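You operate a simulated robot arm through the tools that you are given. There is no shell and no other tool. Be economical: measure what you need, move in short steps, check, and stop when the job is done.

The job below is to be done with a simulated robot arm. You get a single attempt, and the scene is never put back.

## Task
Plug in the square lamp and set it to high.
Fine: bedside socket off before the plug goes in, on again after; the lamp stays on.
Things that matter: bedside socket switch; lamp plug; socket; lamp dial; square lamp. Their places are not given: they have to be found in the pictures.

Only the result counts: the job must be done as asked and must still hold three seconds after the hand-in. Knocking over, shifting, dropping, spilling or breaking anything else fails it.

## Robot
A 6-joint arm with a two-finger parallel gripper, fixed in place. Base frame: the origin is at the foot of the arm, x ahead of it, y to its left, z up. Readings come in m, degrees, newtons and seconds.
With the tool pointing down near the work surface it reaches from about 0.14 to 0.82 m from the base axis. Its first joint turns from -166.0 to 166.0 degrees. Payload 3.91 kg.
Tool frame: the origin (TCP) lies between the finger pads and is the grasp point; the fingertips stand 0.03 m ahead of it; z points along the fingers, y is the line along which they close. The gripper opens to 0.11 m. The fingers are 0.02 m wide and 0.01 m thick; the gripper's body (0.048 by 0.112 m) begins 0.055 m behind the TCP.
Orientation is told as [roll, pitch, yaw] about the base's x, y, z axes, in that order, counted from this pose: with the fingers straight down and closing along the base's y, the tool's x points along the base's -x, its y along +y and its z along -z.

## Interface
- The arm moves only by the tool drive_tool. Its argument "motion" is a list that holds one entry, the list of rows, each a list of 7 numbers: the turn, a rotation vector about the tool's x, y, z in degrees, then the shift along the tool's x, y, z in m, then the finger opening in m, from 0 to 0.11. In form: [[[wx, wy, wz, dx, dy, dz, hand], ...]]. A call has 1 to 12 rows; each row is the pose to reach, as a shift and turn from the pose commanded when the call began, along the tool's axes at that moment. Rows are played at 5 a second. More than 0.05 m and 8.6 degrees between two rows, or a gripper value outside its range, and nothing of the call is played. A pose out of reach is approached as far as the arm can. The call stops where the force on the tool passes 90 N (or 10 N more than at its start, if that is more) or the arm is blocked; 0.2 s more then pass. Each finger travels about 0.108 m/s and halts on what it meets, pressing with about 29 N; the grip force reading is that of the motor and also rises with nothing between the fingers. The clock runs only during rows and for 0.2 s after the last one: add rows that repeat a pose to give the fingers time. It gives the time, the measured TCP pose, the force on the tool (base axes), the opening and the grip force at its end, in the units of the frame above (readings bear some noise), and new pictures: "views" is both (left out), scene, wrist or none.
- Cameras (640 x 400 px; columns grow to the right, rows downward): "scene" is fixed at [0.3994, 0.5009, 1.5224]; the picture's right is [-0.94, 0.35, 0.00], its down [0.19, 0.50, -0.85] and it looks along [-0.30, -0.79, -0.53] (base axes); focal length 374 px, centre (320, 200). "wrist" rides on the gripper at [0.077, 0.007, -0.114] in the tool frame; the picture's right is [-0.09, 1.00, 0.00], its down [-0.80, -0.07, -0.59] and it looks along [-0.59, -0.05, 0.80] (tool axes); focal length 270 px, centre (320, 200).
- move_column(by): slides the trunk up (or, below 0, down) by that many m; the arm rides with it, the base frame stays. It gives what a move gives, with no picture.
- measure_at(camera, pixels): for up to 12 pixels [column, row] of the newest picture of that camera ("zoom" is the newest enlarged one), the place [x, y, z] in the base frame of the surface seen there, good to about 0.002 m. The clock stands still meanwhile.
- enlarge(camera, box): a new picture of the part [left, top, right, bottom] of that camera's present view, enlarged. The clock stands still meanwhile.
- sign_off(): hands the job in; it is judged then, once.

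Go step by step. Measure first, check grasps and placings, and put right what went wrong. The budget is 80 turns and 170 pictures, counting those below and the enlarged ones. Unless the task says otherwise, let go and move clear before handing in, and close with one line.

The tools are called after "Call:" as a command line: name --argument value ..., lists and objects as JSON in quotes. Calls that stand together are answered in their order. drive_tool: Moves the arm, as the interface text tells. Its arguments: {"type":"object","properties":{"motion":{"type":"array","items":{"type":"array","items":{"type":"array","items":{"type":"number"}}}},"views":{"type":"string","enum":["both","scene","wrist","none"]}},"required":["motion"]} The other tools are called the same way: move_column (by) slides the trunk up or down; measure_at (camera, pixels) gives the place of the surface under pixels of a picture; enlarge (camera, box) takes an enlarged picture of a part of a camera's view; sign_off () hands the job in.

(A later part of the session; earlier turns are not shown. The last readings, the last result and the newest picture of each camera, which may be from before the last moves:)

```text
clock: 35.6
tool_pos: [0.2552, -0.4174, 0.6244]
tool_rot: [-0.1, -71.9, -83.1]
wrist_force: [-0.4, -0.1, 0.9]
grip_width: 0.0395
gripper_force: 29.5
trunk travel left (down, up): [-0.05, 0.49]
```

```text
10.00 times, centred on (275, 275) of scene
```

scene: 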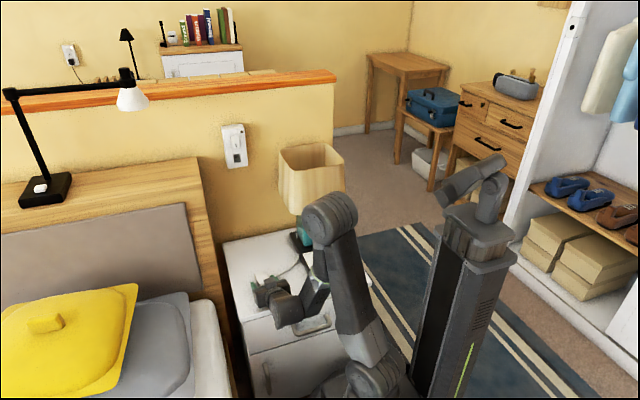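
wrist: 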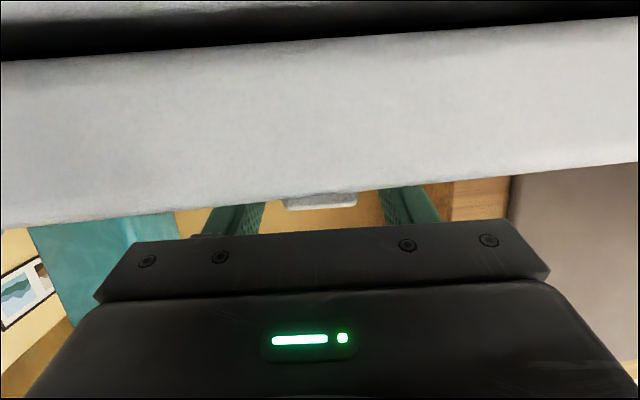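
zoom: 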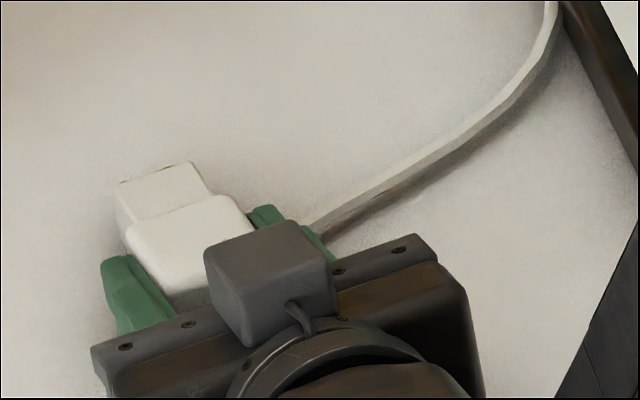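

Gripped at 0.0395. I'll measure nose and body points for the exact in-hand offset.

Call:
measure_at --camera "zoom" --pixels '[[120, 184], [192, 164], [160, 190], [130, 217], [208, 193], [124, 181], [181, 163], [130, 235], [240, 205], [190, 240], [118, 205], [60, 200]]'

```text
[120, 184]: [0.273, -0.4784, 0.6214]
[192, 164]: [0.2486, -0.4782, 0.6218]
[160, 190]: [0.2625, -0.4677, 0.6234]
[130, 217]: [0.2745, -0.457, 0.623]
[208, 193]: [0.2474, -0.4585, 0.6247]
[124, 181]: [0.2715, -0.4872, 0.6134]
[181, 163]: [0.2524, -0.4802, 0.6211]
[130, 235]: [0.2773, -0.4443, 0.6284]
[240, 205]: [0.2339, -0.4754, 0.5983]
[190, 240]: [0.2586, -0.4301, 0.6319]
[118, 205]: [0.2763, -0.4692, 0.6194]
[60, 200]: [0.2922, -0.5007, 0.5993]
```

Nose top is level with the TCP (0.624), so the pin axis is about 7–8 mm below the TCP in-hand. I'll raise the trunk 0.3.

Call:
move_column --by 0.3

```text
clock: 38.6
tool_pos: [0.2562, -0.4167, 0.9235]
tool_rot: [-0.1, -71.9, -83.0]
wrist_force: [-0.7, 0.0, -0.8]
grip_width: 0.0392
gripper_force: 29.2
trunk travel left (down, up): [-0.35, 0.19]
```

Now roll 90° with the steeper grip while moving forward and up to socket height.

Call:
drive_tool --motion '[[[2.32, 0, -7.13, -0.0052, 0, 0.0053, 0.02], [4.63, 0, -14.27, -0.0105, 0, 0.0106, 0.02], [6.95, 0, -21.4, -0.0157, 0, 0.0159, 0.02], [9.27, 0, -28.5, -0.0209, 0, 0.0212, 0.02], [11.6, 0, -35.7, -0.0261, 0, 0.0265, 0.02], [13.9, 0, -42.8, -0.0314, 0, 0.0318, 0.02], [16.2, 0, -49.9, -0.0366, 0, 0.0372, 0.02], [18.5, 0, -57.1, -0.0418, 0, 0.0425, 0.02], [20.9, 0, -64.2, -0.047, 0, 0.0478, 0.02], [23.2, 0, -71.3, -0.0523, 0, 0.0531, 0.02], [25.5, 0, -78.5, -0.0575, 0, 0.0584, 0.02], [27.8, 0, -85.6, -0.0627, 0, 0.0637, 0.02]]]'

```text
clock: 41.2
tool_pos: [0.2665, -0.4974, 0.9647]
tool_rot: [-90.1, 0.2, -11.0]
wrist_force: [0.5, -0.4, -0.7]
grip_width: 0.0396
gripper_force: 28.5
trunk travel left (down, up): [-0.35, 0.19]
```

scene: 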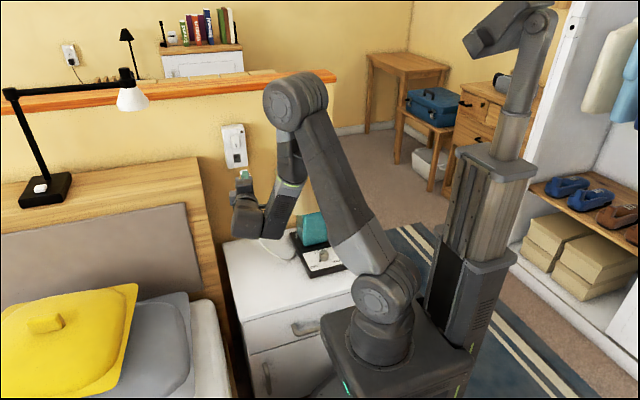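
wrist: 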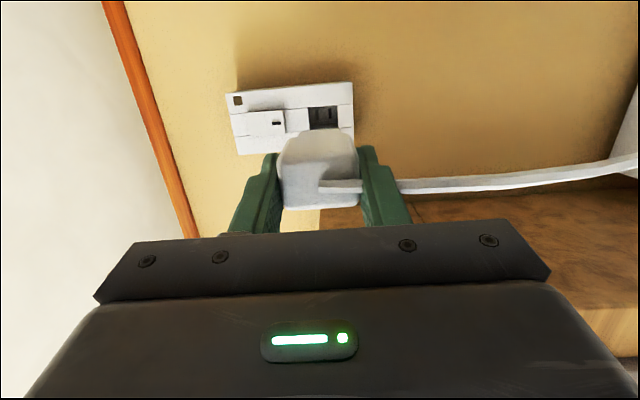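

The roll succeeded and the wrist sees the socket recess at (322,115). But the lamp shade isn't where I expect it in the scene picture, so I'll check the lamp.

Call:
enlarge --camera "scene" --box '[220, 120, 370, 290]'

```text
2.35 times, centred on (295, 205) of scene
```

zoom: 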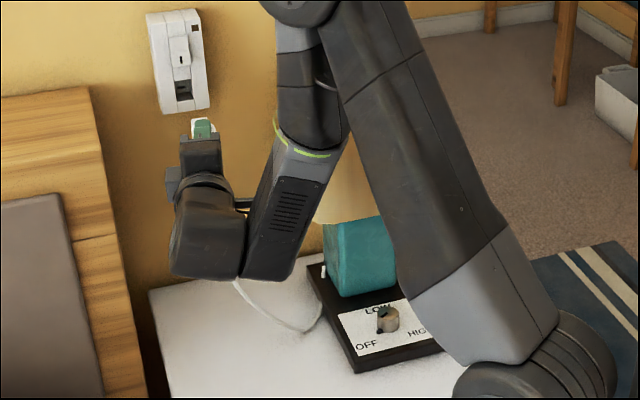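

The lamp is fine, just hidden by the forearm. I'll correct the 7° yaw and go to a pre-insert pose at y -0.60.

Call:
drive_tool --motion '[[[0, 2.5, 0, -0.007, 0, 0.033, 0.02], [0, 5, 0, -0.014, 0, 0.067, 0.02], [0, 7, 0, -0.0211, 0.0007, 0.1005, 0.02], [0, 7, 0, -0.0211, 0.0007, 0.1005, 0.02]]]'

Call:
enlarge --camera "scene" --box '[210, 115, 270, 185]'

Call:
enlarge --camera "wrist" --box '[210, 80, 430, 240]'

```text
clock: 42.2
tool_pos: [0.2674, -0.5965, 0.9641]
tool_rot: [-89.9, 0.1, -18.1]
wrist_force: [0.5, 0.2, -0.6]
grip_width: 0.0395
gripper_force: 29.3
trunk travel left (down, up): [-0.35, 0.19]
```

scene: 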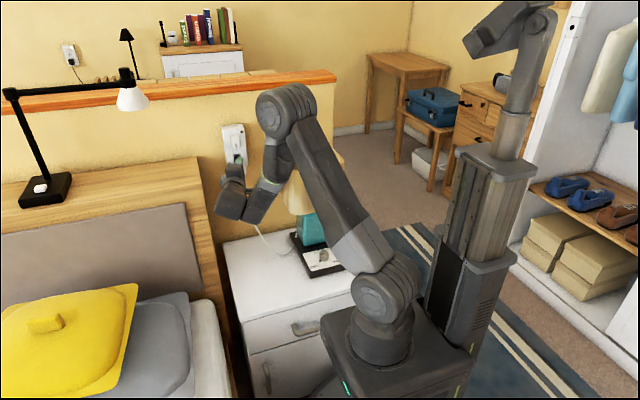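
wrist: 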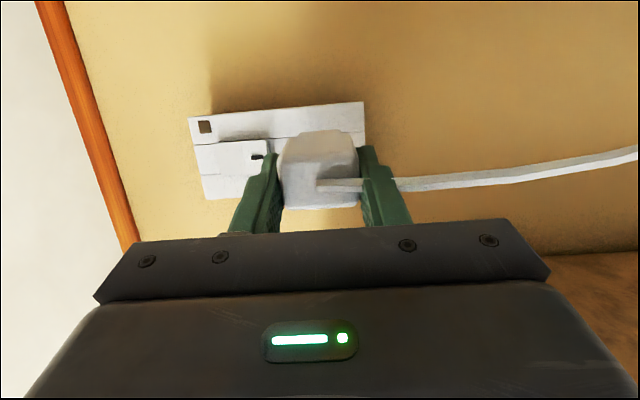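

```text
5.71 times, centred on (240, 150) of scene
```

zoom: 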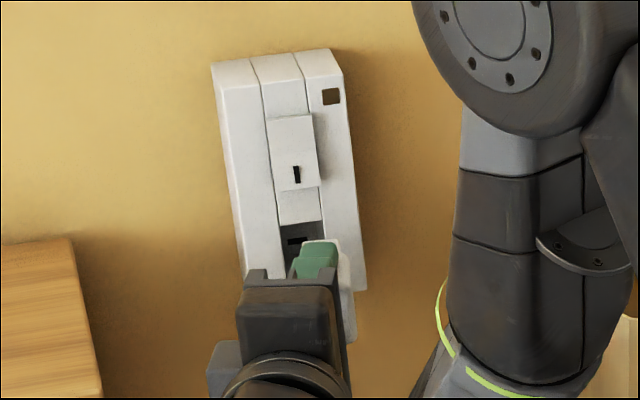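

```text
2.50 times, centred on (320, 160) of wrist
```

zoom: 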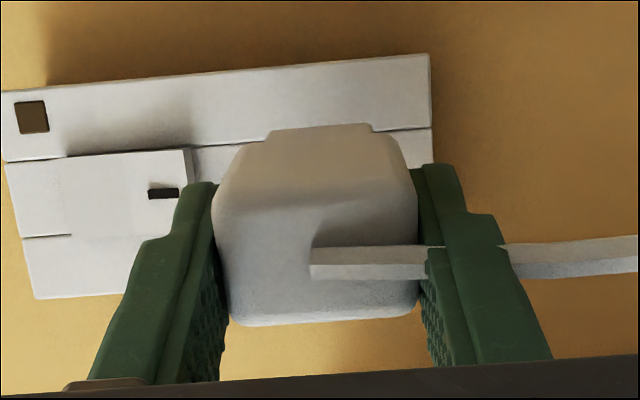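

I'll measure the plug's visible faces to confirm its axis position before pushing in.

Call:
measure_at --camera "zoom" --pixels '[[300, 150], [340, 145], [280, 180], [380, 170], [260, 170], [320, 215], [260, 270], [300, 300], [380, 295], [225, 250], [410, 230], [275, 133]]'

```text
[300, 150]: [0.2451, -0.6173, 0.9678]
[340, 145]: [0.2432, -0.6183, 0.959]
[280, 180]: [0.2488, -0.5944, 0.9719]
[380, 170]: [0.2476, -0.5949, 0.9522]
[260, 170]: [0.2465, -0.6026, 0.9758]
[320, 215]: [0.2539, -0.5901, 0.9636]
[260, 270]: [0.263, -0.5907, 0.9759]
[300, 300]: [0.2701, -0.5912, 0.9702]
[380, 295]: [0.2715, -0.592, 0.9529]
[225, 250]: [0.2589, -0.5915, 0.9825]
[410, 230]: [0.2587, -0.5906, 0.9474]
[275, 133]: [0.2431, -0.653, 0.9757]
```

The plug axis reads x≈0.2605, z≈0.965, matching the slots at (0.2605, 0.964). I'll push in 44 mm, short of the slots.

Call:
drive_tool --motion '[[[0, 0, 0, -0.0031, 0, 0.0095, 0.02], [0, 0, 0, -0.0062, 0, 0.019, 0.02], [0, 0, 0, -0.0093, 0, 0.0285, 0.02], [0, 0, 0, -0.0117, 0, 0.0361, 0.02], [0, 0, 0, -0.0136, 0, 0.0418, 0.02]]]'

Call:
enlarge --camera "wrist" --box '[210, 80, 430, 240]'

Call:
enlarge --camera "scene" --box '[200, 115, 300, 225]'

```text
clock: 43.4
tool_pos: [0.2678, -0.6407, 0.9655]
tool_rot: [-90.2, 0.2, -18.0]
wrist_force: [9.2, 18.6, -2.6]
grip_width: 0.0396
gripper_force: 28.8
trunk travel left (down, up): [-0.35, 0.19]
```

scene: 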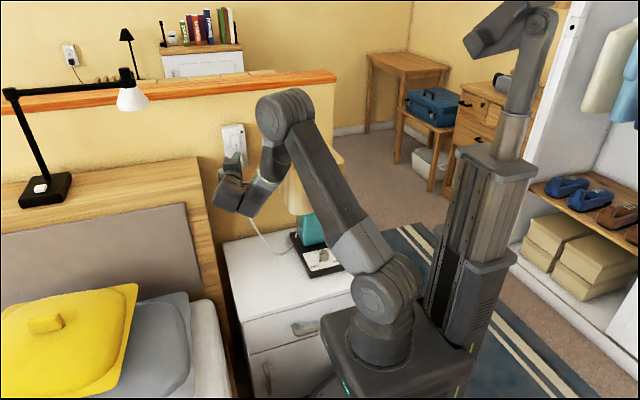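
wrist: 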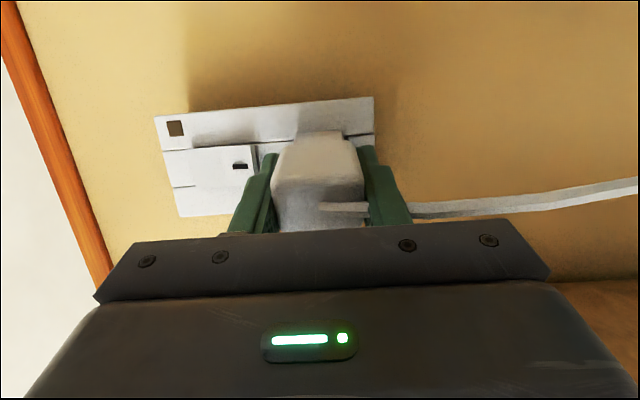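

```text
2.50 times, centred on (320, 160) of wrist
```

zoom: 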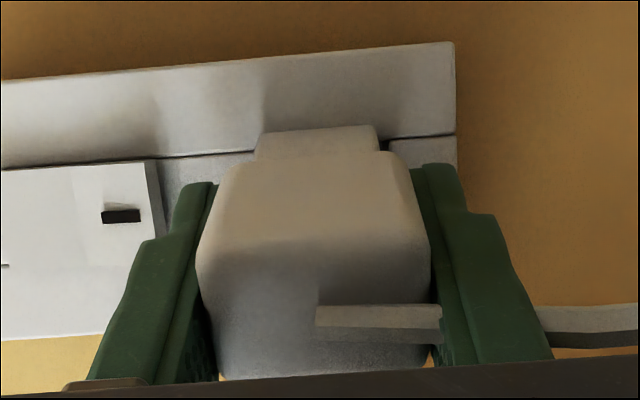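

```text
3.64 times, centred on (250, 170) of scene
```

zoom: 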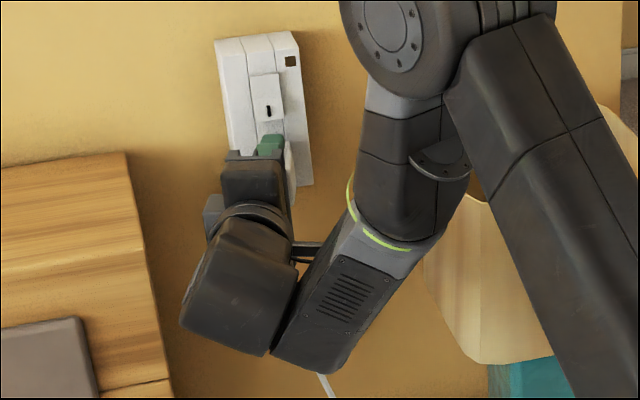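

There's a contact force (y 18.6, x 9 N). I'll measure where nose and body are now.

Call:
enlarge --camera "wrist" --box '[240, 90, 400, 240]'

Call:
measure_at --camera "wrist" --pixels '[[310, 134], [330, 134], [344, 133], [297, 137], [315, 146], [318, 160], [300, 150], [340, 150], [300, 200], [340, 195], [275, 200], [310, 220]]'

```text
2.67 times, centred on (320, 165) of wrist
```

zoom: 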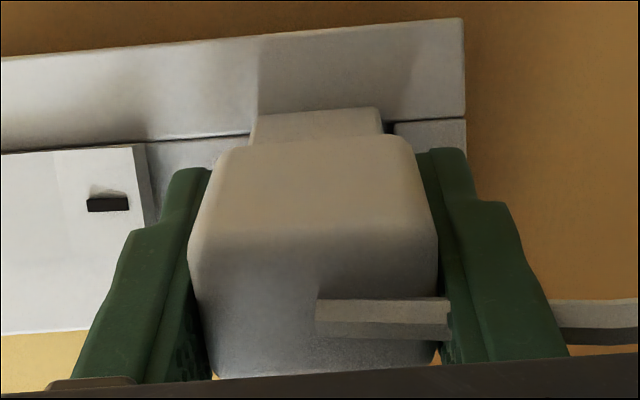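

```text
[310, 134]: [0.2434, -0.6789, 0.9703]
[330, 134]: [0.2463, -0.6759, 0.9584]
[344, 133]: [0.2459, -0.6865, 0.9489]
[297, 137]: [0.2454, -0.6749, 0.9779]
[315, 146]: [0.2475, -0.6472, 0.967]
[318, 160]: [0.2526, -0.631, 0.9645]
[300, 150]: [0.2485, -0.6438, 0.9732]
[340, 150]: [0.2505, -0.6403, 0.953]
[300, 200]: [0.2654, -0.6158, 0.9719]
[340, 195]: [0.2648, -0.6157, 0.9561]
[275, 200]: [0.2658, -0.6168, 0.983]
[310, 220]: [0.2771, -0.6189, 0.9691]
```

The nose caught the recess's left edge: its side face sits at x 0.2445 against the recess edge at 0.248, because the nose isn't centred on the body. The plug slid about 19 mm back and yawed slightly in the grip. I'll back off, rotate to straighten it, and re-measure.

Call:
drive_tool --motion '[[[0, 0, 0, 0.0046, 0, -0.014, 0.02], [0, 0, 0, 0.0093, 0, -0.0285, 0.02], [0, -3.5, 0, 0.0093, 0, -0.0285, 0.02], [0, -7, 0, 0.0093, 0, -0.0285, 0.02], [0, -7, 0, 0.0093, 0, -0.0285, 0.02]]]' --views "wrist"

Call:
enlarge --camera "wrist" --box '[240, 90, 400, 240]'

Call:
measure_at --camera "zoom" --pixels '[[280, 125], [350, 125], [270, 135], [360, 132], [320, 150], [320, 170], [320, 190], [320, 210], [320, 230], [260, 330], [320, 360], [420, 250]]'

```text
clock: 44.6
tool_pos: [0.267, -0.6116, 0.9643]
tool_rot: [-89.9, 0.1, -11.0]
wrist_force: [0.3, 0.6, -1.0]
grip_width: 0.0393
gripper_force: 29.8
trunk travel left (down, up): [-0.35, 0.19]
```

wrist: 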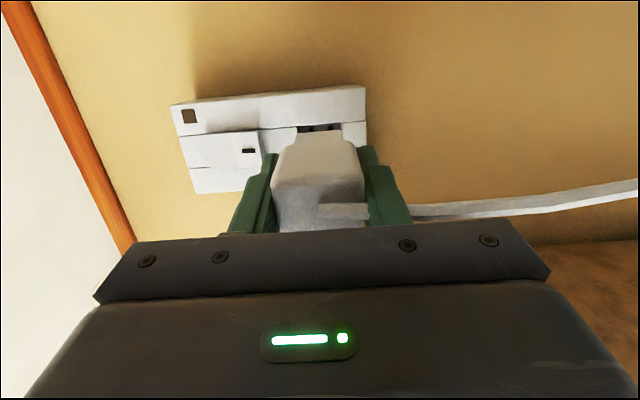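

```text
2.67 times, centred on (320, 165) of wrist
```

zoom: 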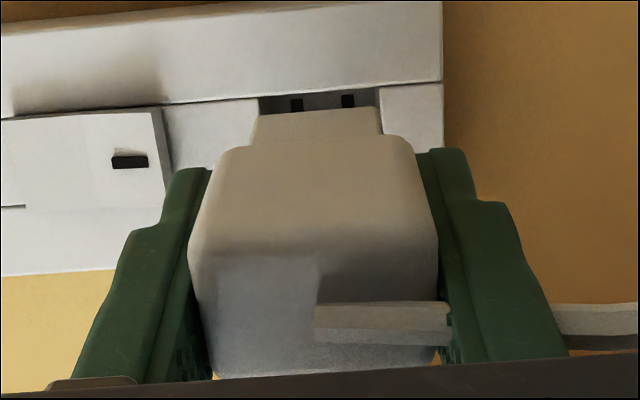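

```text
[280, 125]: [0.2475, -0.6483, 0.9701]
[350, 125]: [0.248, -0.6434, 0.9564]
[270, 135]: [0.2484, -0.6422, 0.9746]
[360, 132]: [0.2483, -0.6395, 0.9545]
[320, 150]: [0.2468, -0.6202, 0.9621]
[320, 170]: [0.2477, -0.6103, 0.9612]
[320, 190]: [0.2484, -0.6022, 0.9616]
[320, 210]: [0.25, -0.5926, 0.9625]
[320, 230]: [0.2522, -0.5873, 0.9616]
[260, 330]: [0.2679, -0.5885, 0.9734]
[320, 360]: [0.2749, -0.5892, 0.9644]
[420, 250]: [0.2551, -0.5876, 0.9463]
```

The two slots are visible just past the nose, at zoom (297,104) and (348,100). The rear face still shows about 4.6° of yaw, so I'll rotate that away and re-measure the nose side, which should sit at x≈0.250.

Call:
drive_tool --motion '[[[0, -2.3, 0, 0, 0, 0, 0.02], [0, -4.6, 0, 0, 0, 0, 0.02], [0, -4.6, 0, 0, 0, 0, 0.02]]]' --views "wrist"

Call:
enlarge --camera "wrist" --box '[270, 100, 370, 170]'

Call:
measure_at --camera "wrist" --pixels '[[307, 136], [330, 135], [320, 133], [320, 138], [318, 147], [320, 160], [320, 166], [300, 205], [300, 220], [340, 190], [335, 225], [280, 205]]'

```text
clock: 45.4
tool_pos: [0.2666, -0.6132, 0.9634]
tool_rot: [-89.9, 0.1, -6.4]
wrist_force: [-0.2, 0.1, -1.5]
grip_width: 0.0397
gripper_force: 29.0
trunk travel left (down, up): [-0.35, 0.19]
```

wrist: 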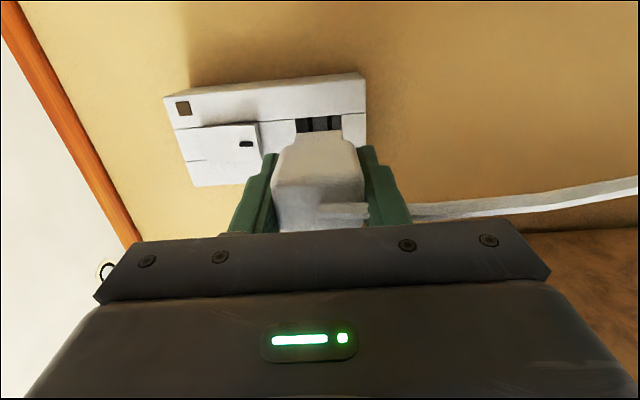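

```text
5.71 times, centred on (320, 135) of wrist
```

zoom: 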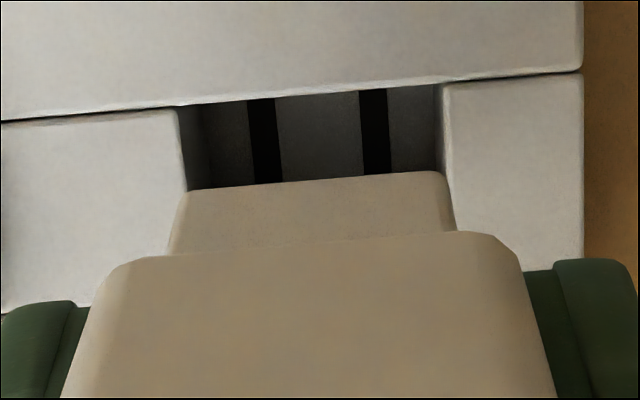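

```text
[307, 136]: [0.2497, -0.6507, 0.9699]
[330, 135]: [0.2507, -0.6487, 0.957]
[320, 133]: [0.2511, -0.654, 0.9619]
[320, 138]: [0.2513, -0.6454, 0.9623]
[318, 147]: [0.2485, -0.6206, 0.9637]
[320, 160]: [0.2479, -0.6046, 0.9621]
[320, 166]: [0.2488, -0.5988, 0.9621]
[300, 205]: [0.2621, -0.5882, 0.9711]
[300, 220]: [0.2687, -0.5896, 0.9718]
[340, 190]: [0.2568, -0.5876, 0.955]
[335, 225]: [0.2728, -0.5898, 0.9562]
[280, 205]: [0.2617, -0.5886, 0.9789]
```

The nose is now lined up with the recess (side at x≈0.2503, centred vertically). I'll push in 36 mm, watching the force, so the nose is partly supported for a regrip.

Call:
drive_tool --motion '[[[0, 0, 0, -0.0011, 0, 0.01, 0.02], [0, 0, 0, -0.0022, 0, 0.02, 0.02], [0, 0, 0, -0.0031, 0, 0.0278, 0.02], [0, 0, 0, -0.0036, 0, 0.0318, 0.02], [0, 0, 0, -0.004, 0, 0.0358, 0.02], [0, 0, 0, -0.004, 0, 0.0358, 0.02]]]' --views "wrist"

Call:
enlarge --camera "wrist" --box '[250, 100, 390, 240]'

Call:
measure_at --camera "wrist" --pixels '[[318, 147], [320, 160], [320, 166], [300, 205], [300, 220], [340, 190], [320, 136], [280, 205]]'

```text
clock: 46.8
tool_pos: [0.2661, -0.6491, 0.9632]
tool_rot: [-89.9, 0.1, -6.5]
wrist_force: [0.0, 0.1, -0.6]
grip_width: 0.0398
gripper_force: 29.3
trunk travel left (down, up): [-0.35, 0.19]
```

wrist: 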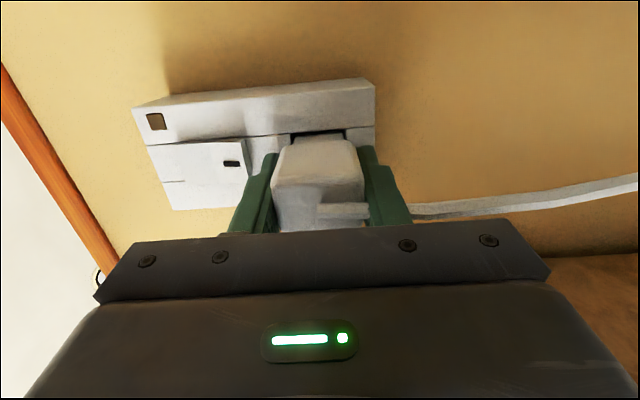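

```text
2.86 times, centred on (320, 170) of wrist
```

zoom: 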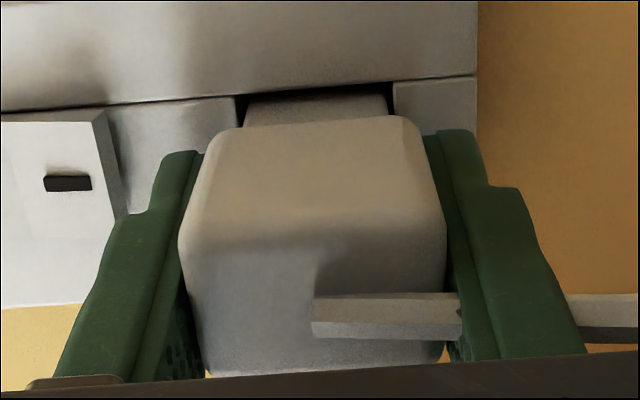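

```text
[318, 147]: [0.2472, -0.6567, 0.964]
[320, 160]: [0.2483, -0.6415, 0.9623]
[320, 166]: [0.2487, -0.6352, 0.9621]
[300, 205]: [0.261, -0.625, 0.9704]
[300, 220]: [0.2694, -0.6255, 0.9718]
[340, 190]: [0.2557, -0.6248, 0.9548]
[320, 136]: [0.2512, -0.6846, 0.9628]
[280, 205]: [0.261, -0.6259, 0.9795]
```

The nose is in the recess with no force, but the fingertips now stick out past the body front because of the slip, so they would hit the face first. I'll withdraw, put the plug down near the table edge and regrip it properly.

Call:
drive_tool --motion '[[[0, 0, 0, 0.0033, 0, -0.0298, 0.02], [0, 0, 0, 0.0078, 0, -0.0696, 0.02], [-0.95, 0, 8.45, 0.0095, 0, -0.085, 0.02], [-1.9, 0, 16.9, 0.011, 0, -0.1, 0.02], [-2.85, 0, 25.35, 0.0125, 0, -0.112, 0.02], [-3.8, 0, 33.8, 0.014, 0, -0.124, 0.02], [-4.75, 0, 42.25, 0.0152, 0, -0.136, 0.02], [-5.7, 0, 50.7, 0.0164, 0, -0.147, 0.02], [-6.65, 0, 59.15, 0.0176, 0, -0.158, 0.02], [-7.6, 0, 67.6, 0.0188, 0, -0.169, 0.02], [-8.55, 0, 76.05, 0.02, 0, -0.18, 0.02], [-9.5, 0, 84.5, 0.0212, 0, -0.1888, 0.02]]]'

```text
clock: 49.4
tool_pos: [0.2658, -0.4582, 0.9635]
tool_rot: [-37.1, -81.9, -53.1]
wrist_force: [-0.3, 0.3, -0.6]
grip_width: 0.0396
gripper_force: 29.6
trunk travel left (down, up): [-0.35, 0.19]
```

scene: 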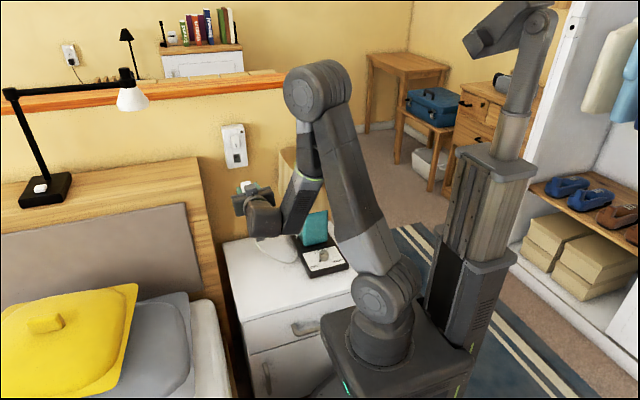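
wrist: 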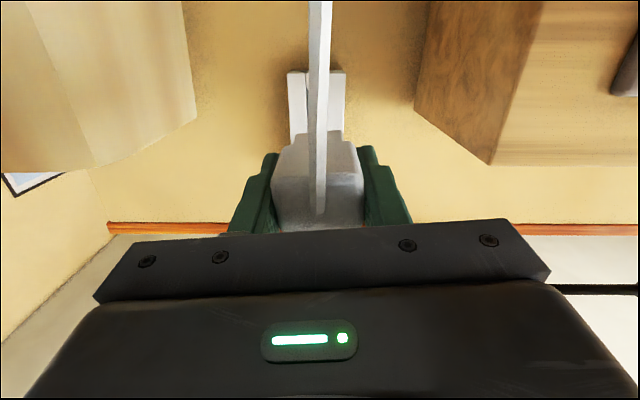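

I'll finish the last 5° of unroll and move to y -0.40, then lower the trunk 0.32.

Call:
drive_tool --motion '[[[-0.28, 0, 2.5, 0.0033, 0, -0.03, 0.02], [-0.56, 0, 4.97, 0.0067, 0, -0.0596, 0.02], [-0.56, 0, 4.97, 0.0067, 0, -0.0596, 0.02]]]' --views "none"

Call:
move_column --by -0.32

Call:
enlarge --camera "scene" --box '[230, 230, 330, 320]'

```text
clock: 50.2
tool_pos: [0.2657, -0.3993, 0.9638]
tool_rot: [0.2, -83.6, -90.3]
wrist_force: [0.6, -0.1, -1.9]
grip_width: 0.0394
gripper_force: 28.7
trunk travel left (down, up): [-0.35, 0.19]
```

```text
clock: 53.4
tool_pos: [0.2657, -0.3983, 0.6439]
tool_rot: [-0.1, -83.5, -90.0]
wrist_force: [-0.1, -1.3, -0.7]
grip_width: 0.0397
gripper_force: 29.2
trunk travel left (down, up): [-0.03, 0.51]
```

```text
4.44 times, centred on (280, 275) of scene
```

zoom: 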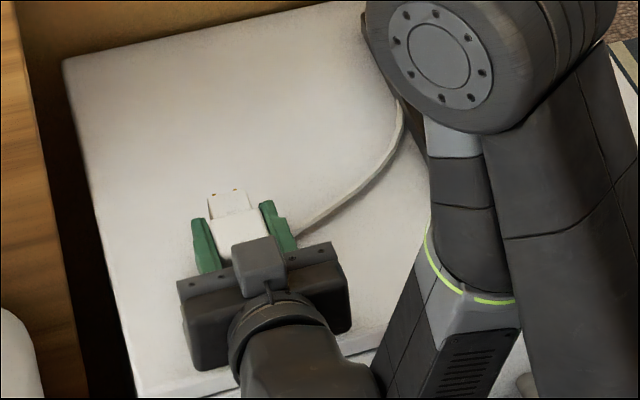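

Next I lower 25 mm to set the plug on the table.

Call:
drive_tool --motion '[[[0, 0, 0, 0.012, 0, 0.0013, 0.02], [0, 0, 0, 0.02, 0, 0.0022, 0.02], [0, 0, 0, 0.024, 0, 0.0027, 0.02], [0, 0, 0, 0.024, 0, 0.0027, 0.02]]]'

Call:
enlarge --camera "scene" --box '[245, 255, 305, 305]'

Call:
measure_at --camera "zoom" --pixels '[[200, 150], [215, 140], [160, 150], [250, 350], [210, 160]]'

```text
clock: 54.4
tool_pos: [0.269, -0.3976, 0.6192]
tool_rot: [0.0, -83.5, -90.0]
wrist_force: [0.4, 0.9, 0.5]
grip_width: 0.0397
gripper_force: 29.4
trunk travel left (down, up): [-0.03, 0.51]
```

scene: 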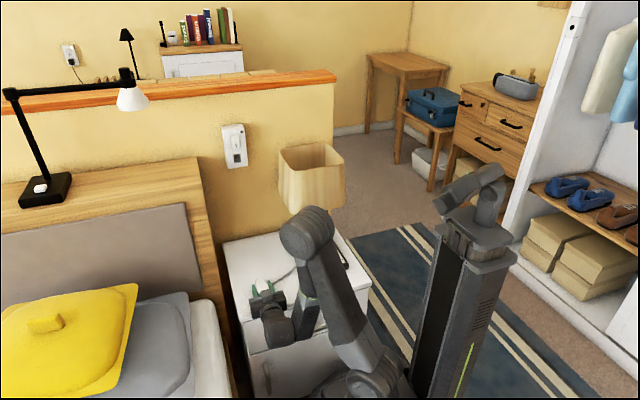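
wrist: 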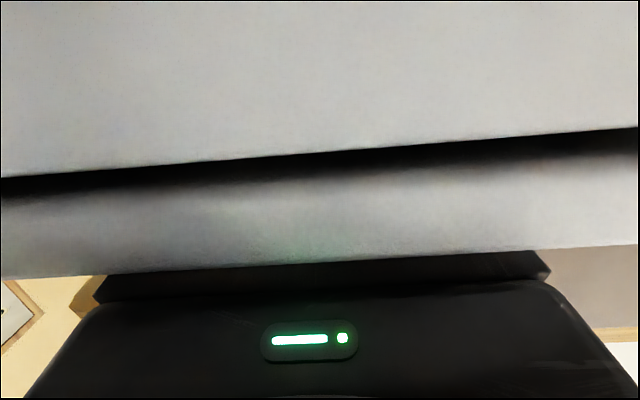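

```text
8.00 times, centred on (275, 280) of scene
```

zoom: 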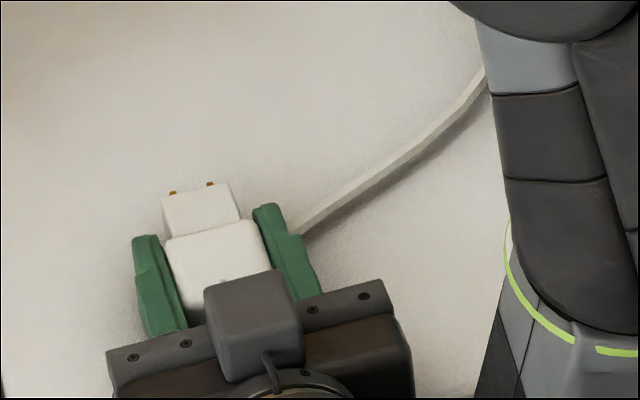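

```text
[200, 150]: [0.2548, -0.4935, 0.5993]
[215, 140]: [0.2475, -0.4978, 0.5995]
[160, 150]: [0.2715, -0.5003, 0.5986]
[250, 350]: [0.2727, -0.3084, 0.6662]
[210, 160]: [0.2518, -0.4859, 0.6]
```

The plug is down and aligned. I'll open, shift back 18 mm, and return to the 72° tilt.

Call:
drive_tool --motion '[[[0, 0, 0, 0, 0, 0, 0.045], [0, 0, 0, 0, 0, 0, 0.055], [0, 4, 0, -0.003, 0, -0.006, 0.06], [0, 8, 0, -0.0035, 0, -0.012, 0.06], [0, 11.6, 0, -0.0035, 0, -0.0185, 0.06], [0, 11.6, 0, -0.0035, 0, -0.0185, 0.06]]]' --views "wrist"

Call:
enlarge --camera "scene" --box '[245, 255, 305, 305]'

```text
clock: 55.8
tool_pos: [0.2655, -0.3798, 0.6242]
tool_rot: [-0.2, -71.9, -90.0]
wrist_force: [-0.2, 0.4, -0.6]
grip_width: 0.0603
gripper_force: 0.1
trunk travel left (down, up): [-0.03, 0.51]
```

wrist: 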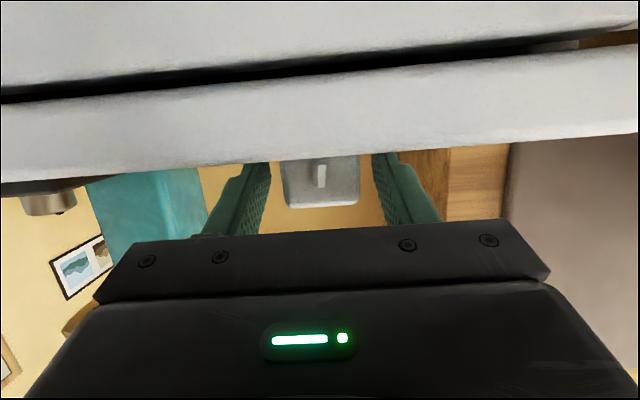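

```text
8.00 times, centred on (275, 280) of scene
```

zoom: 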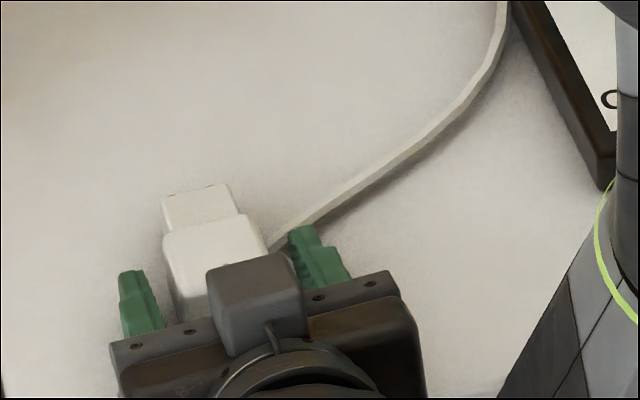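

Now I'll measure the plug's position relative to the fingers before closing.

Call:
measure_at --camera "wrist" --pixels '[[300, 185], [345, 180], [300, 170], [345, 195]]'

Call:
measure_at --camera "zoom" --pixels '[[170, 242], [235, 222], [167, 203], [222, 188], [175, 222], [230, 205], [200, 205], [200, 250]]'

```text
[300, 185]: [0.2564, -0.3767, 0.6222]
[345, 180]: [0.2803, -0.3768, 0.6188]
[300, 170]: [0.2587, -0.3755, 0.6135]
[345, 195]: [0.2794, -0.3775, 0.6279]
```

```text
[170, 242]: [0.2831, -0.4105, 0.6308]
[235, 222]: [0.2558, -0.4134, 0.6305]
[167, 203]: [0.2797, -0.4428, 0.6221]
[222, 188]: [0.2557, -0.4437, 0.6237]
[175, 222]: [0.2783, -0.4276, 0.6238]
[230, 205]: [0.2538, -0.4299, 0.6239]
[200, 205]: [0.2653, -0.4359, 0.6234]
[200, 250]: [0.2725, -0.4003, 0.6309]
```

TCP is 3 mm ahead of the rear face, and the fingertips stop about 7 mm short of the body front. Closing now.

Call:
drive_tool --motion '[[[0, 0, 0, 0, 0.001, 0, 0.045], [0, 0, 0, 0, 0.001, 0, 0.03], [0, 0, 0, 0, 0.001, 0, 0.02], [0, 0, 0, 0, 0.001, 0, 0.02]]]' --views "none"

Call:
move_column --by 0.32

```text
clock: 56.8
tool_pos: [0.2664, -0.3802, 0.6235]
tool_rot: [0.0, -71.9, -89.9]
wrist_force: [-0.8, -0.2, -0.9]
grip_width: 0.0393
gripper_force: 29.0
trunk travel left (down, up): [-0.03, 0.51]
```

```text
clock: 60.0
tool_pos: [0.2674, -0.3793, 0.9438]
tool_rot: [0.0, -71.9, -90.0]
wrist_force: [-0.2, -0.3, -0.3]
grip_width: 0.0393
gripper_force: 28.7
trunk travel left (down, up): [-0.35, 0.19]
```

Lifted. Rolling 90° again while moving forward to y≈-0.57, with TCP x at 0.271.

Call:
drive_tool --motion '[[[2.32, 0, -7.13, -0.0065, 0, 0.0145, 0.02], [4.63, 0, -14.27, -0.013, 0, 0.0291, 0.02], [6.95, 0, -21.4, -0.0195, 0.001, 0.0436, 0.02], [9.27, 0, -28.5, -0.0261, 0.001, 0.0581, 0.02], [11.6, 0, -35.7, -0.0326, 0.002, 0.0727, 0.02], [13.9, 0, -42.8, -0.0391, 0.002, 0.0872, 0.02], [16.2, 0, -49.9, -0.0456, 0.002, 0.1017, 0.02], [18.5, 0, -57.1, -0.0521, 0.003, 0.1163, 0.02], [20.9, 0, -64.2, -0.0587, 0.003, 0.1308, 0.02], [23.2, 0, -71.3, -0.0652, 0.003, 0.1453, 0.02], [25.5, 0, -78.5, -0.0717, 0.004, 0.1599, 0.02], [27.8, 0, -85.6, -0.0782, 0.004, 0.1744, 0.02]]]' --views "wrist"

Call:
enlarge --camera "wrist" --box '[250, 80, 390, 220]'

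Call:
measure_at --camera "zoom" --pixels '[[320, 110], [300, 115], [340, 115], [320, 160], [320, 180], [300, 200], [340, 200], [260, 260], [380, 260], [320, 300], [215, 240], [430, 230]]'

```text
clock: 62.6
tool_pos: [0.268, -0.569, 0.9661]
tool_rot: [-89.9, 0.1, -17.9]
wrist_force: [-0.2, 0.8, -1.0]
grip_width: 0.0396
gripper_force: 28.7
trunk travel left (down, up): [-0.35, 0.19]
```

wrist: 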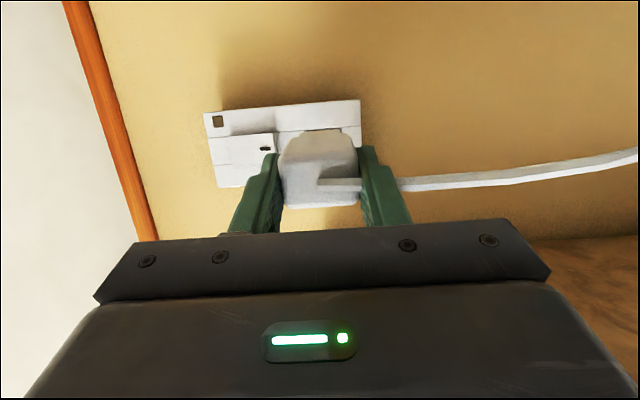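

```text
2.86 times, centred on (320, 150) of wrist
```

zoom: 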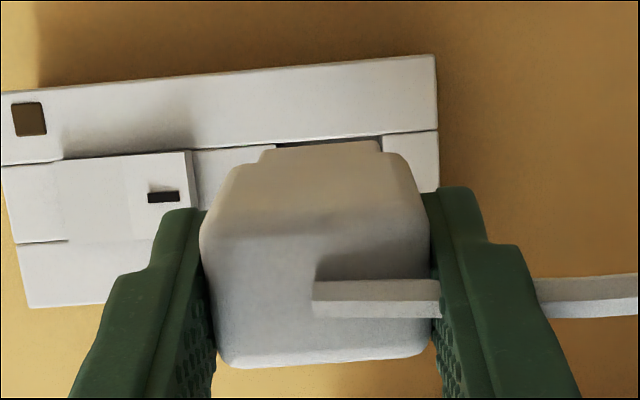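

```text
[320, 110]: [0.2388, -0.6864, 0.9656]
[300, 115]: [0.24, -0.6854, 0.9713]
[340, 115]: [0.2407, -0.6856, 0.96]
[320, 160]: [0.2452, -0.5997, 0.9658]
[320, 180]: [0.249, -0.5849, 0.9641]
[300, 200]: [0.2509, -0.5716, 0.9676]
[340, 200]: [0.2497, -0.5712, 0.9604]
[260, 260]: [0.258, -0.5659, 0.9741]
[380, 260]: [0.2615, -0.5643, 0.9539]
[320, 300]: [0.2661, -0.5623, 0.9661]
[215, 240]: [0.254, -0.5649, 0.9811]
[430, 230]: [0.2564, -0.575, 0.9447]
```

Readings of the rear face hint at a tilt, so I'll measure more points.

Call:
measure_at --camera "zoom" --pixels '[[290, 155], [350, 148], [320, 152], [290, 175], [320, 170], [350, 170], [320, 190], [250, 300], [290, 340], [400, 335], [330, 345], [260, 240]]'

Call:
enlarge --camera "scene" --box '[205, 115, 275, 190]'

```text
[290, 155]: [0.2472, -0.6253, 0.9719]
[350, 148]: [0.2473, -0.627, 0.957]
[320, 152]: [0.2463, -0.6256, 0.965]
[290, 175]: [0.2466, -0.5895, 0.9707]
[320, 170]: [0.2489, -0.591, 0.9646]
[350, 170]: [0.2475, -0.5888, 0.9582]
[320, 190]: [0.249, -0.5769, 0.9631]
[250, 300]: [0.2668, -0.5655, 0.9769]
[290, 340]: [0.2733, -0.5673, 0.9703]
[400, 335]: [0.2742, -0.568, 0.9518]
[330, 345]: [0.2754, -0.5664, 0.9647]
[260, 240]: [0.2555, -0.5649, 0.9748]
```

```text
5.33 times, centred on (240, 152) of scene
```

zoom: 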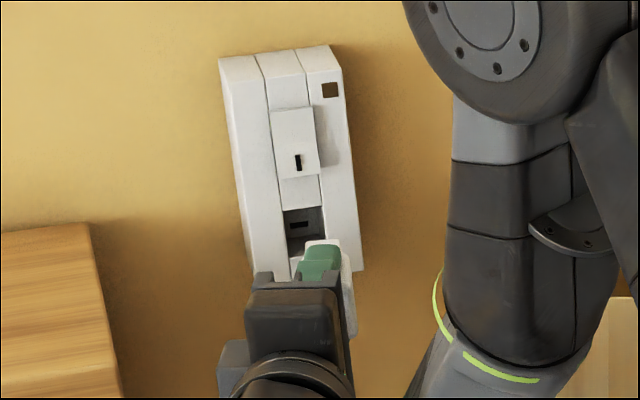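

The early table readings show the plug rests about 5–6° nose-down, which explains the yaw now (nose at 0.247 vs body 0.2477). I'll rotate 5.5°, trim x/z, move 25 mm closer and re-check.

Call:
drive_tool --motion '[[[0, -2.75, 0, -0.003, 0.001, 0.0122, 0.02], [0, -5.5, 0, -0.0058, 0.002, 0.0244, 0.02], [0, -5.5, 0, -0.0058, 0.002, 0.0244, 0.02]]]' --views "wrist"

Call:
enlarge --camera "wrist" --box '[270, 100, 370, 170]'

Call:
measure_at --camera "zoom" --pixels '[[260, 215], [320, 210], [380, 205], [320, 200], [320, 220], [260, 260], [320, 255], [380, 250], [320, 290], [320, 320], [320, 350], [420, 300]]'

```text
clock: 63.4
tool_pos: [0.2683, -0.5968, 0.9633]
tool_rot: [-90.0, -0.1, -12.5]
wrist_force: [-0.2, 0.0, -1.1]
grip_width: 0.0395
gripper_force: 29.1
trunk travel left (down, up): [-0.35, 0.19]
```

wrist: 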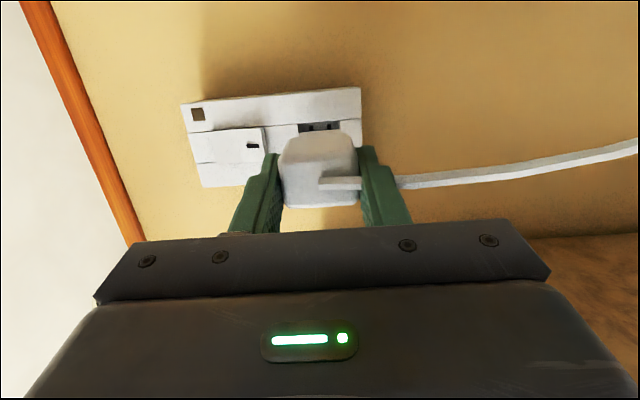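

```text
5.71 times, centred on (320, 135) of wrist
```

zoom: 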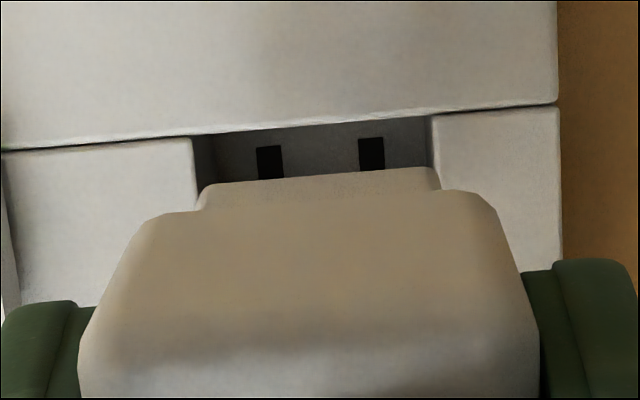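

```text
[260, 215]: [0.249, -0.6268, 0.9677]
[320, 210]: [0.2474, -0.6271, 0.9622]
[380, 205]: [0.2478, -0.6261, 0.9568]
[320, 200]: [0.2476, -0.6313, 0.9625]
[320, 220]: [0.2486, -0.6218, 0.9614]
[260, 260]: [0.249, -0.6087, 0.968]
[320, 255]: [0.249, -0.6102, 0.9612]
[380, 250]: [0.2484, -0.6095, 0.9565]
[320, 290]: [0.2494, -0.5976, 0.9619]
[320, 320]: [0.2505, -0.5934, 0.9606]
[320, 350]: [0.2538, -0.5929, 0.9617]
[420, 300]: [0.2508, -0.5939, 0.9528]
```

The body side still shows about 3° of yaw; the vertical alignment looks good (nose centre col 321, slots centre 320). I'll rotate 3° more and check the nose side.

Call:
drive_tool --motion '[[[0, -3, 0, 0, 0, 0, 0.02], [0, -3, 0, 0, 0, 0, 0.02]]]' --views "wrist"

Call:
enlarge --camera "wrist" --box '[270, 100, 370, 170]'

Call:
measure_at --camera "zoom" --pixels '[[260, 180], [320, 178], [380, 175], [320, 170], [320, 185], [260, 220], [320, 215], [380, 210], [320, 240], [320, 260], [320, 290], [240, 186]]'

```text
clock: 64.0
tool_pos: [0.2681, -0.5945, 0.9636]
tool_rot: [-89.9, 0.0, -9.5]
wrist_force: [0.4, 0.2, -1.4]
grip_width: 0.0397
gripper_force: 28.7
trunk travel left (down, up): [-0.35, 0.19]
```

wrist: 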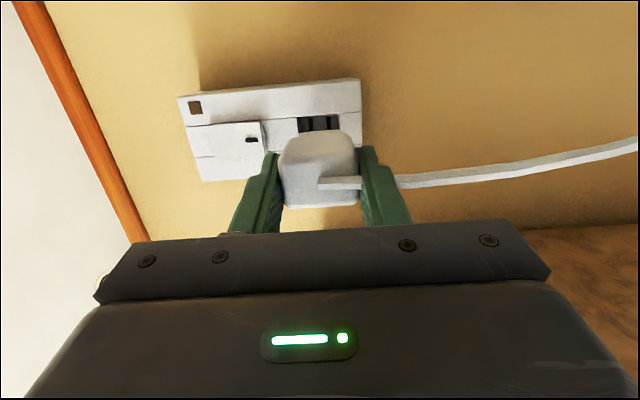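

```text
5.71 times, centred on (320, 135) of wrist
```

zoom: 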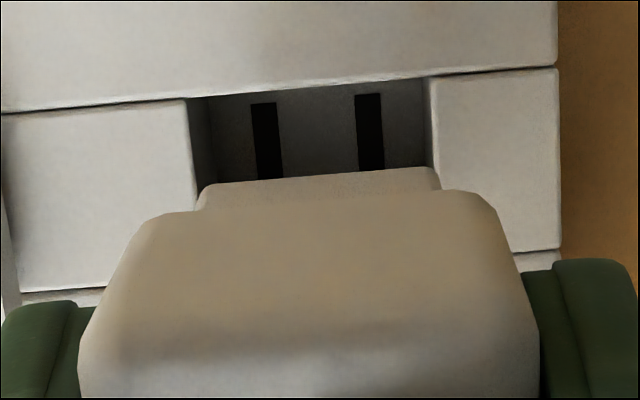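

```text
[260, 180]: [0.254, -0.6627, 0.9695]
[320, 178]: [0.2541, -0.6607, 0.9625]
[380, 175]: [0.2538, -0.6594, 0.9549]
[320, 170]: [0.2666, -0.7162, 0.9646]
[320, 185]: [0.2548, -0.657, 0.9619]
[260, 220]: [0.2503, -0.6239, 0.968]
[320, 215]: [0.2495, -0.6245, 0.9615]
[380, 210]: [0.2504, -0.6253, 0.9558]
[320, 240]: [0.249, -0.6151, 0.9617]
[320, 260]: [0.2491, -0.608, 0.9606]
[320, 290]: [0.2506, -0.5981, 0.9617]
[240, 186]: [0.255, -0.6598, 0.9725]
```

Plug is straight now (body side 0.2495 throughout), with the nose side at 0.254 versus the wanted 0.2503. I'll shift x by -3.7 mm and push in 35 mm.

Call:
drive_tool --motion '[[[0, 0, 0, 0.0037, 0, 0.0006, 0.02], [0, 0, 0, 0.0021, 0, 0.0105, 0.02], [0, 0, 0, 0.0004, 0, 0.0203, 0.02], [0, 0, 0, -0.0009, 0, 0.0282, 0.02], [0, 0, 0, -0.0021, 0, 0.0351, 0.02], [0, 0, 0, -0.0021, 0, 0.0351, 0.02]]]' --views "wrist"

Call:
enlarge --camera "wrist" --box '[250, 90, 390, 220]'

Call:
measure_at --camera "wrist" --pixels '[[310, 134], [320, 134], [320, 140], [320, 148], [320, 155], [300, 180], [300, 200], [340, 195], [345, 170]]'

```text
clock: 65.4
tool_pos: [0.2662, -0.6284, 0.9622]
tool_rot: [-90.0, 0.0, -9.5]
wrist_force: [-0.7, 22.5, -4.4]
grip_width: 0.0395
gripper_force: 29.0
trunk travel left (down, up): [-0.35, 0.19]
```

wrist: 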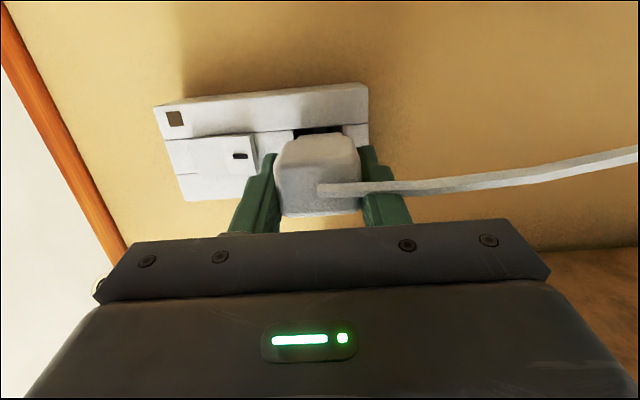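

```text
3.08 times, centred on (320, 155) of wrist
```

zoom: 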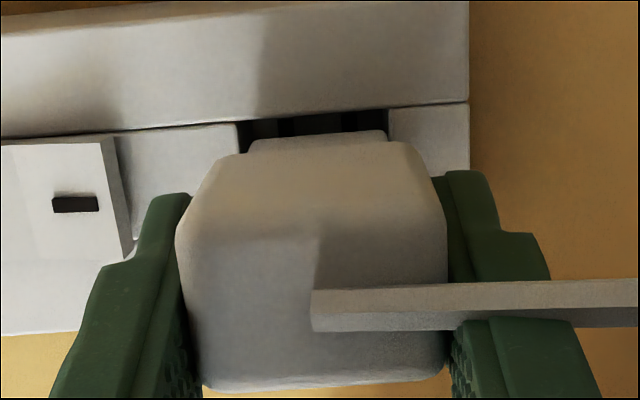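

```text
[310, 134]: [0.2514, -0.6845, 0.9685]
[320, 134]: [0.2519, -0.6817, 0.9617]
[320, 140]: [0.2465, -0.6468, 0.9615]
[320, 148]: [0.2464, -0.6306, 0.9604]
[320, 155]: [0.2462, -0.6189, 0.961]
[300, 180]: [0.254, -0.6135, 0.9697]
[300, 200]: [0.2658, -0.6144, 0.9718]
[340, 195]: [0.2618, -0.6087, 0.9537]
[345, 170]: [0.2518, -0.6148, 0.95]
```

The nose stopped at the face and the plug slipped about 12 mm. The nose is 22.5 mm thick (0.2517–0.2742), so it caught the +x edge; it also sits about 1 mm low in the picture. I'll back off, shift x by -3 mm and z by +1 mm, and push again.

Call:
drive_tool --motion '[[[0, 0, 0, 0.002, 0, -0.0118, 0.02], [0, 0, 0, 0.005, -0.001, -0.0113, 0.02], [0, 0, 0, 0.003, -0.001, 0.0005, 0.02], [0, 0, 0, 0.0022, -0.001, 0.0055, 0.02], [0, 0, 0, 0.0013, -0.001, 0.0104, 0.02], [0, 0, 0, 0.0005, -0.001, 0.0153, 0.02], [0, 0, 0, 0.0005, -0.001, 0.0153, 0.02]]]' --views "wrist"

Call:
enlarge --camera "wrist" --box '[250, 90, 390, 220]'

Call:
measure_at --camera "wrist" --pixels '[[310, 134], [320, 134], [320, 140], [320, 148], [320, 155], [300, 185], [300, 200], [340, 200], [345, 170]]'

```text
clock: 67.0
tool_pos: [0.2641, -0.6454, 0.9624]
tool_rot: [-90.0, 0.1, -9.5]
wrist_force: [2.0, -1.1, -1.5]
grip_width: 0.0395
gripper_force: 29.1
trunk travel left (down, up): [-0.35, 0.19]
```

wrist: 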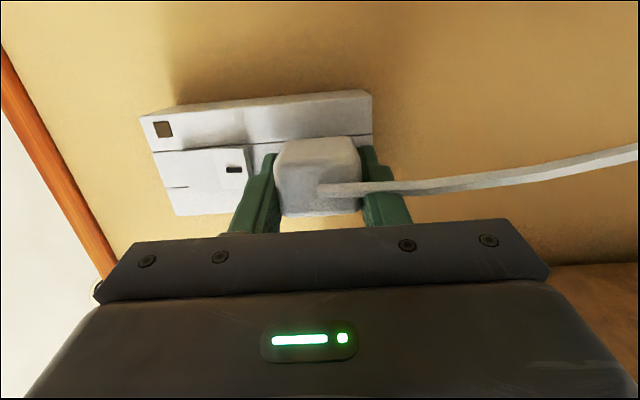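

```text
3.08 times, centred on (320, 155) of wrist
```

zoom: 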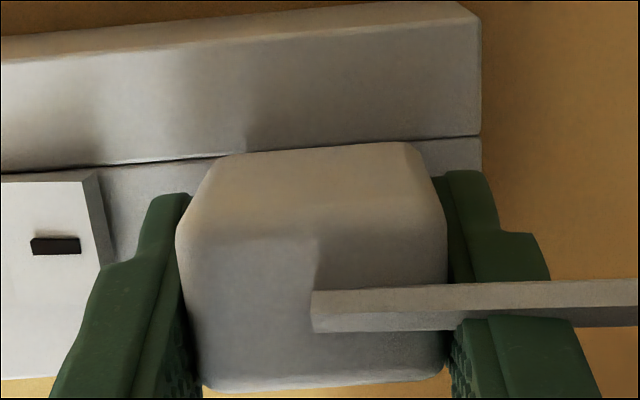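

```text
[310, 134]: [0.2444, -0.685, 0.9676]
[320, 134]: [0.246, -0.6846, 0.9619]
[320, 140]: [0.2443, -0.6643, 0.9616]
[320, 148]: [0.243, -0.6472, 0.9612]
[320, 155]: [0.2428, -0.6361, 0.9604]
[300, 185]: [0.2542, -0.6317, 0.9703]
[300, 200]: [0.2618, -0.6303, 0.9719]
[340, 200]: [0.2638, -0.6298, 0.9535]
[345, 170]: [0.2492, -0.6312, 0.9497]
```

The nose is in the recess with no slip and almost no force. I'll push 7 mm more, leaving the fingertips just off the face.

Call:
drive_tool --motion '[[[0, 0, 0, -0.0006, 0, 0.0035, 0.02], [0, 0, 0, -0.0012, 0, 0.0069, 0.02], [0, 0, 0, -0.0012, 0, 0.0069, 0.02]]]' --views "wrist"

Call:
measure_at --camera "wrist" --pixels '[[320, 148], [320, 155], [300, 185], [300, 200], [340, 200], [345, 170]]'

```text
clock: 67.8
tool_pos: [0.2633, -0.651, 0.9638]
tool_rot: [-89.9, 0.1, -9.5]
wrist_force: [5.1, 2.1, -1.3]
grip_width: 0.0393
gripper_force: 28.3
trunk travel left (down, up): [-0.35, 0.19]
```

wrist: 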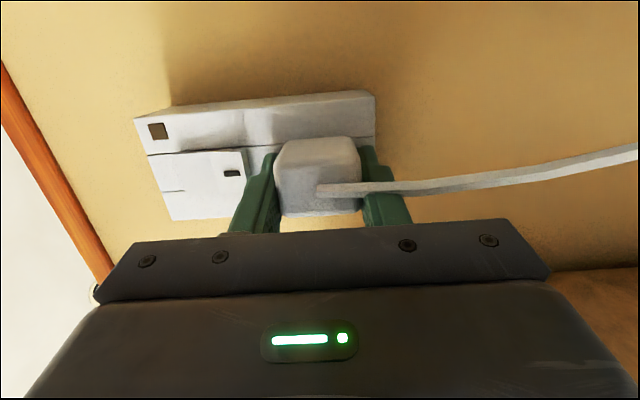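

```text
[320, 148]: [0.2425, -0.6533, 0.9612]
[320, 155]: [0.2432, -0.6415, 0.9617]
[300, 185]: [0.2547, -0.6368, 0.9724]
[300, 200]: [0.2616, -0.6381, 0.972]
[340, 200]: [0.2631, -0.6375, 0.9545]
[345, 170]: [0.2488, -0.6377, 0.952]
```

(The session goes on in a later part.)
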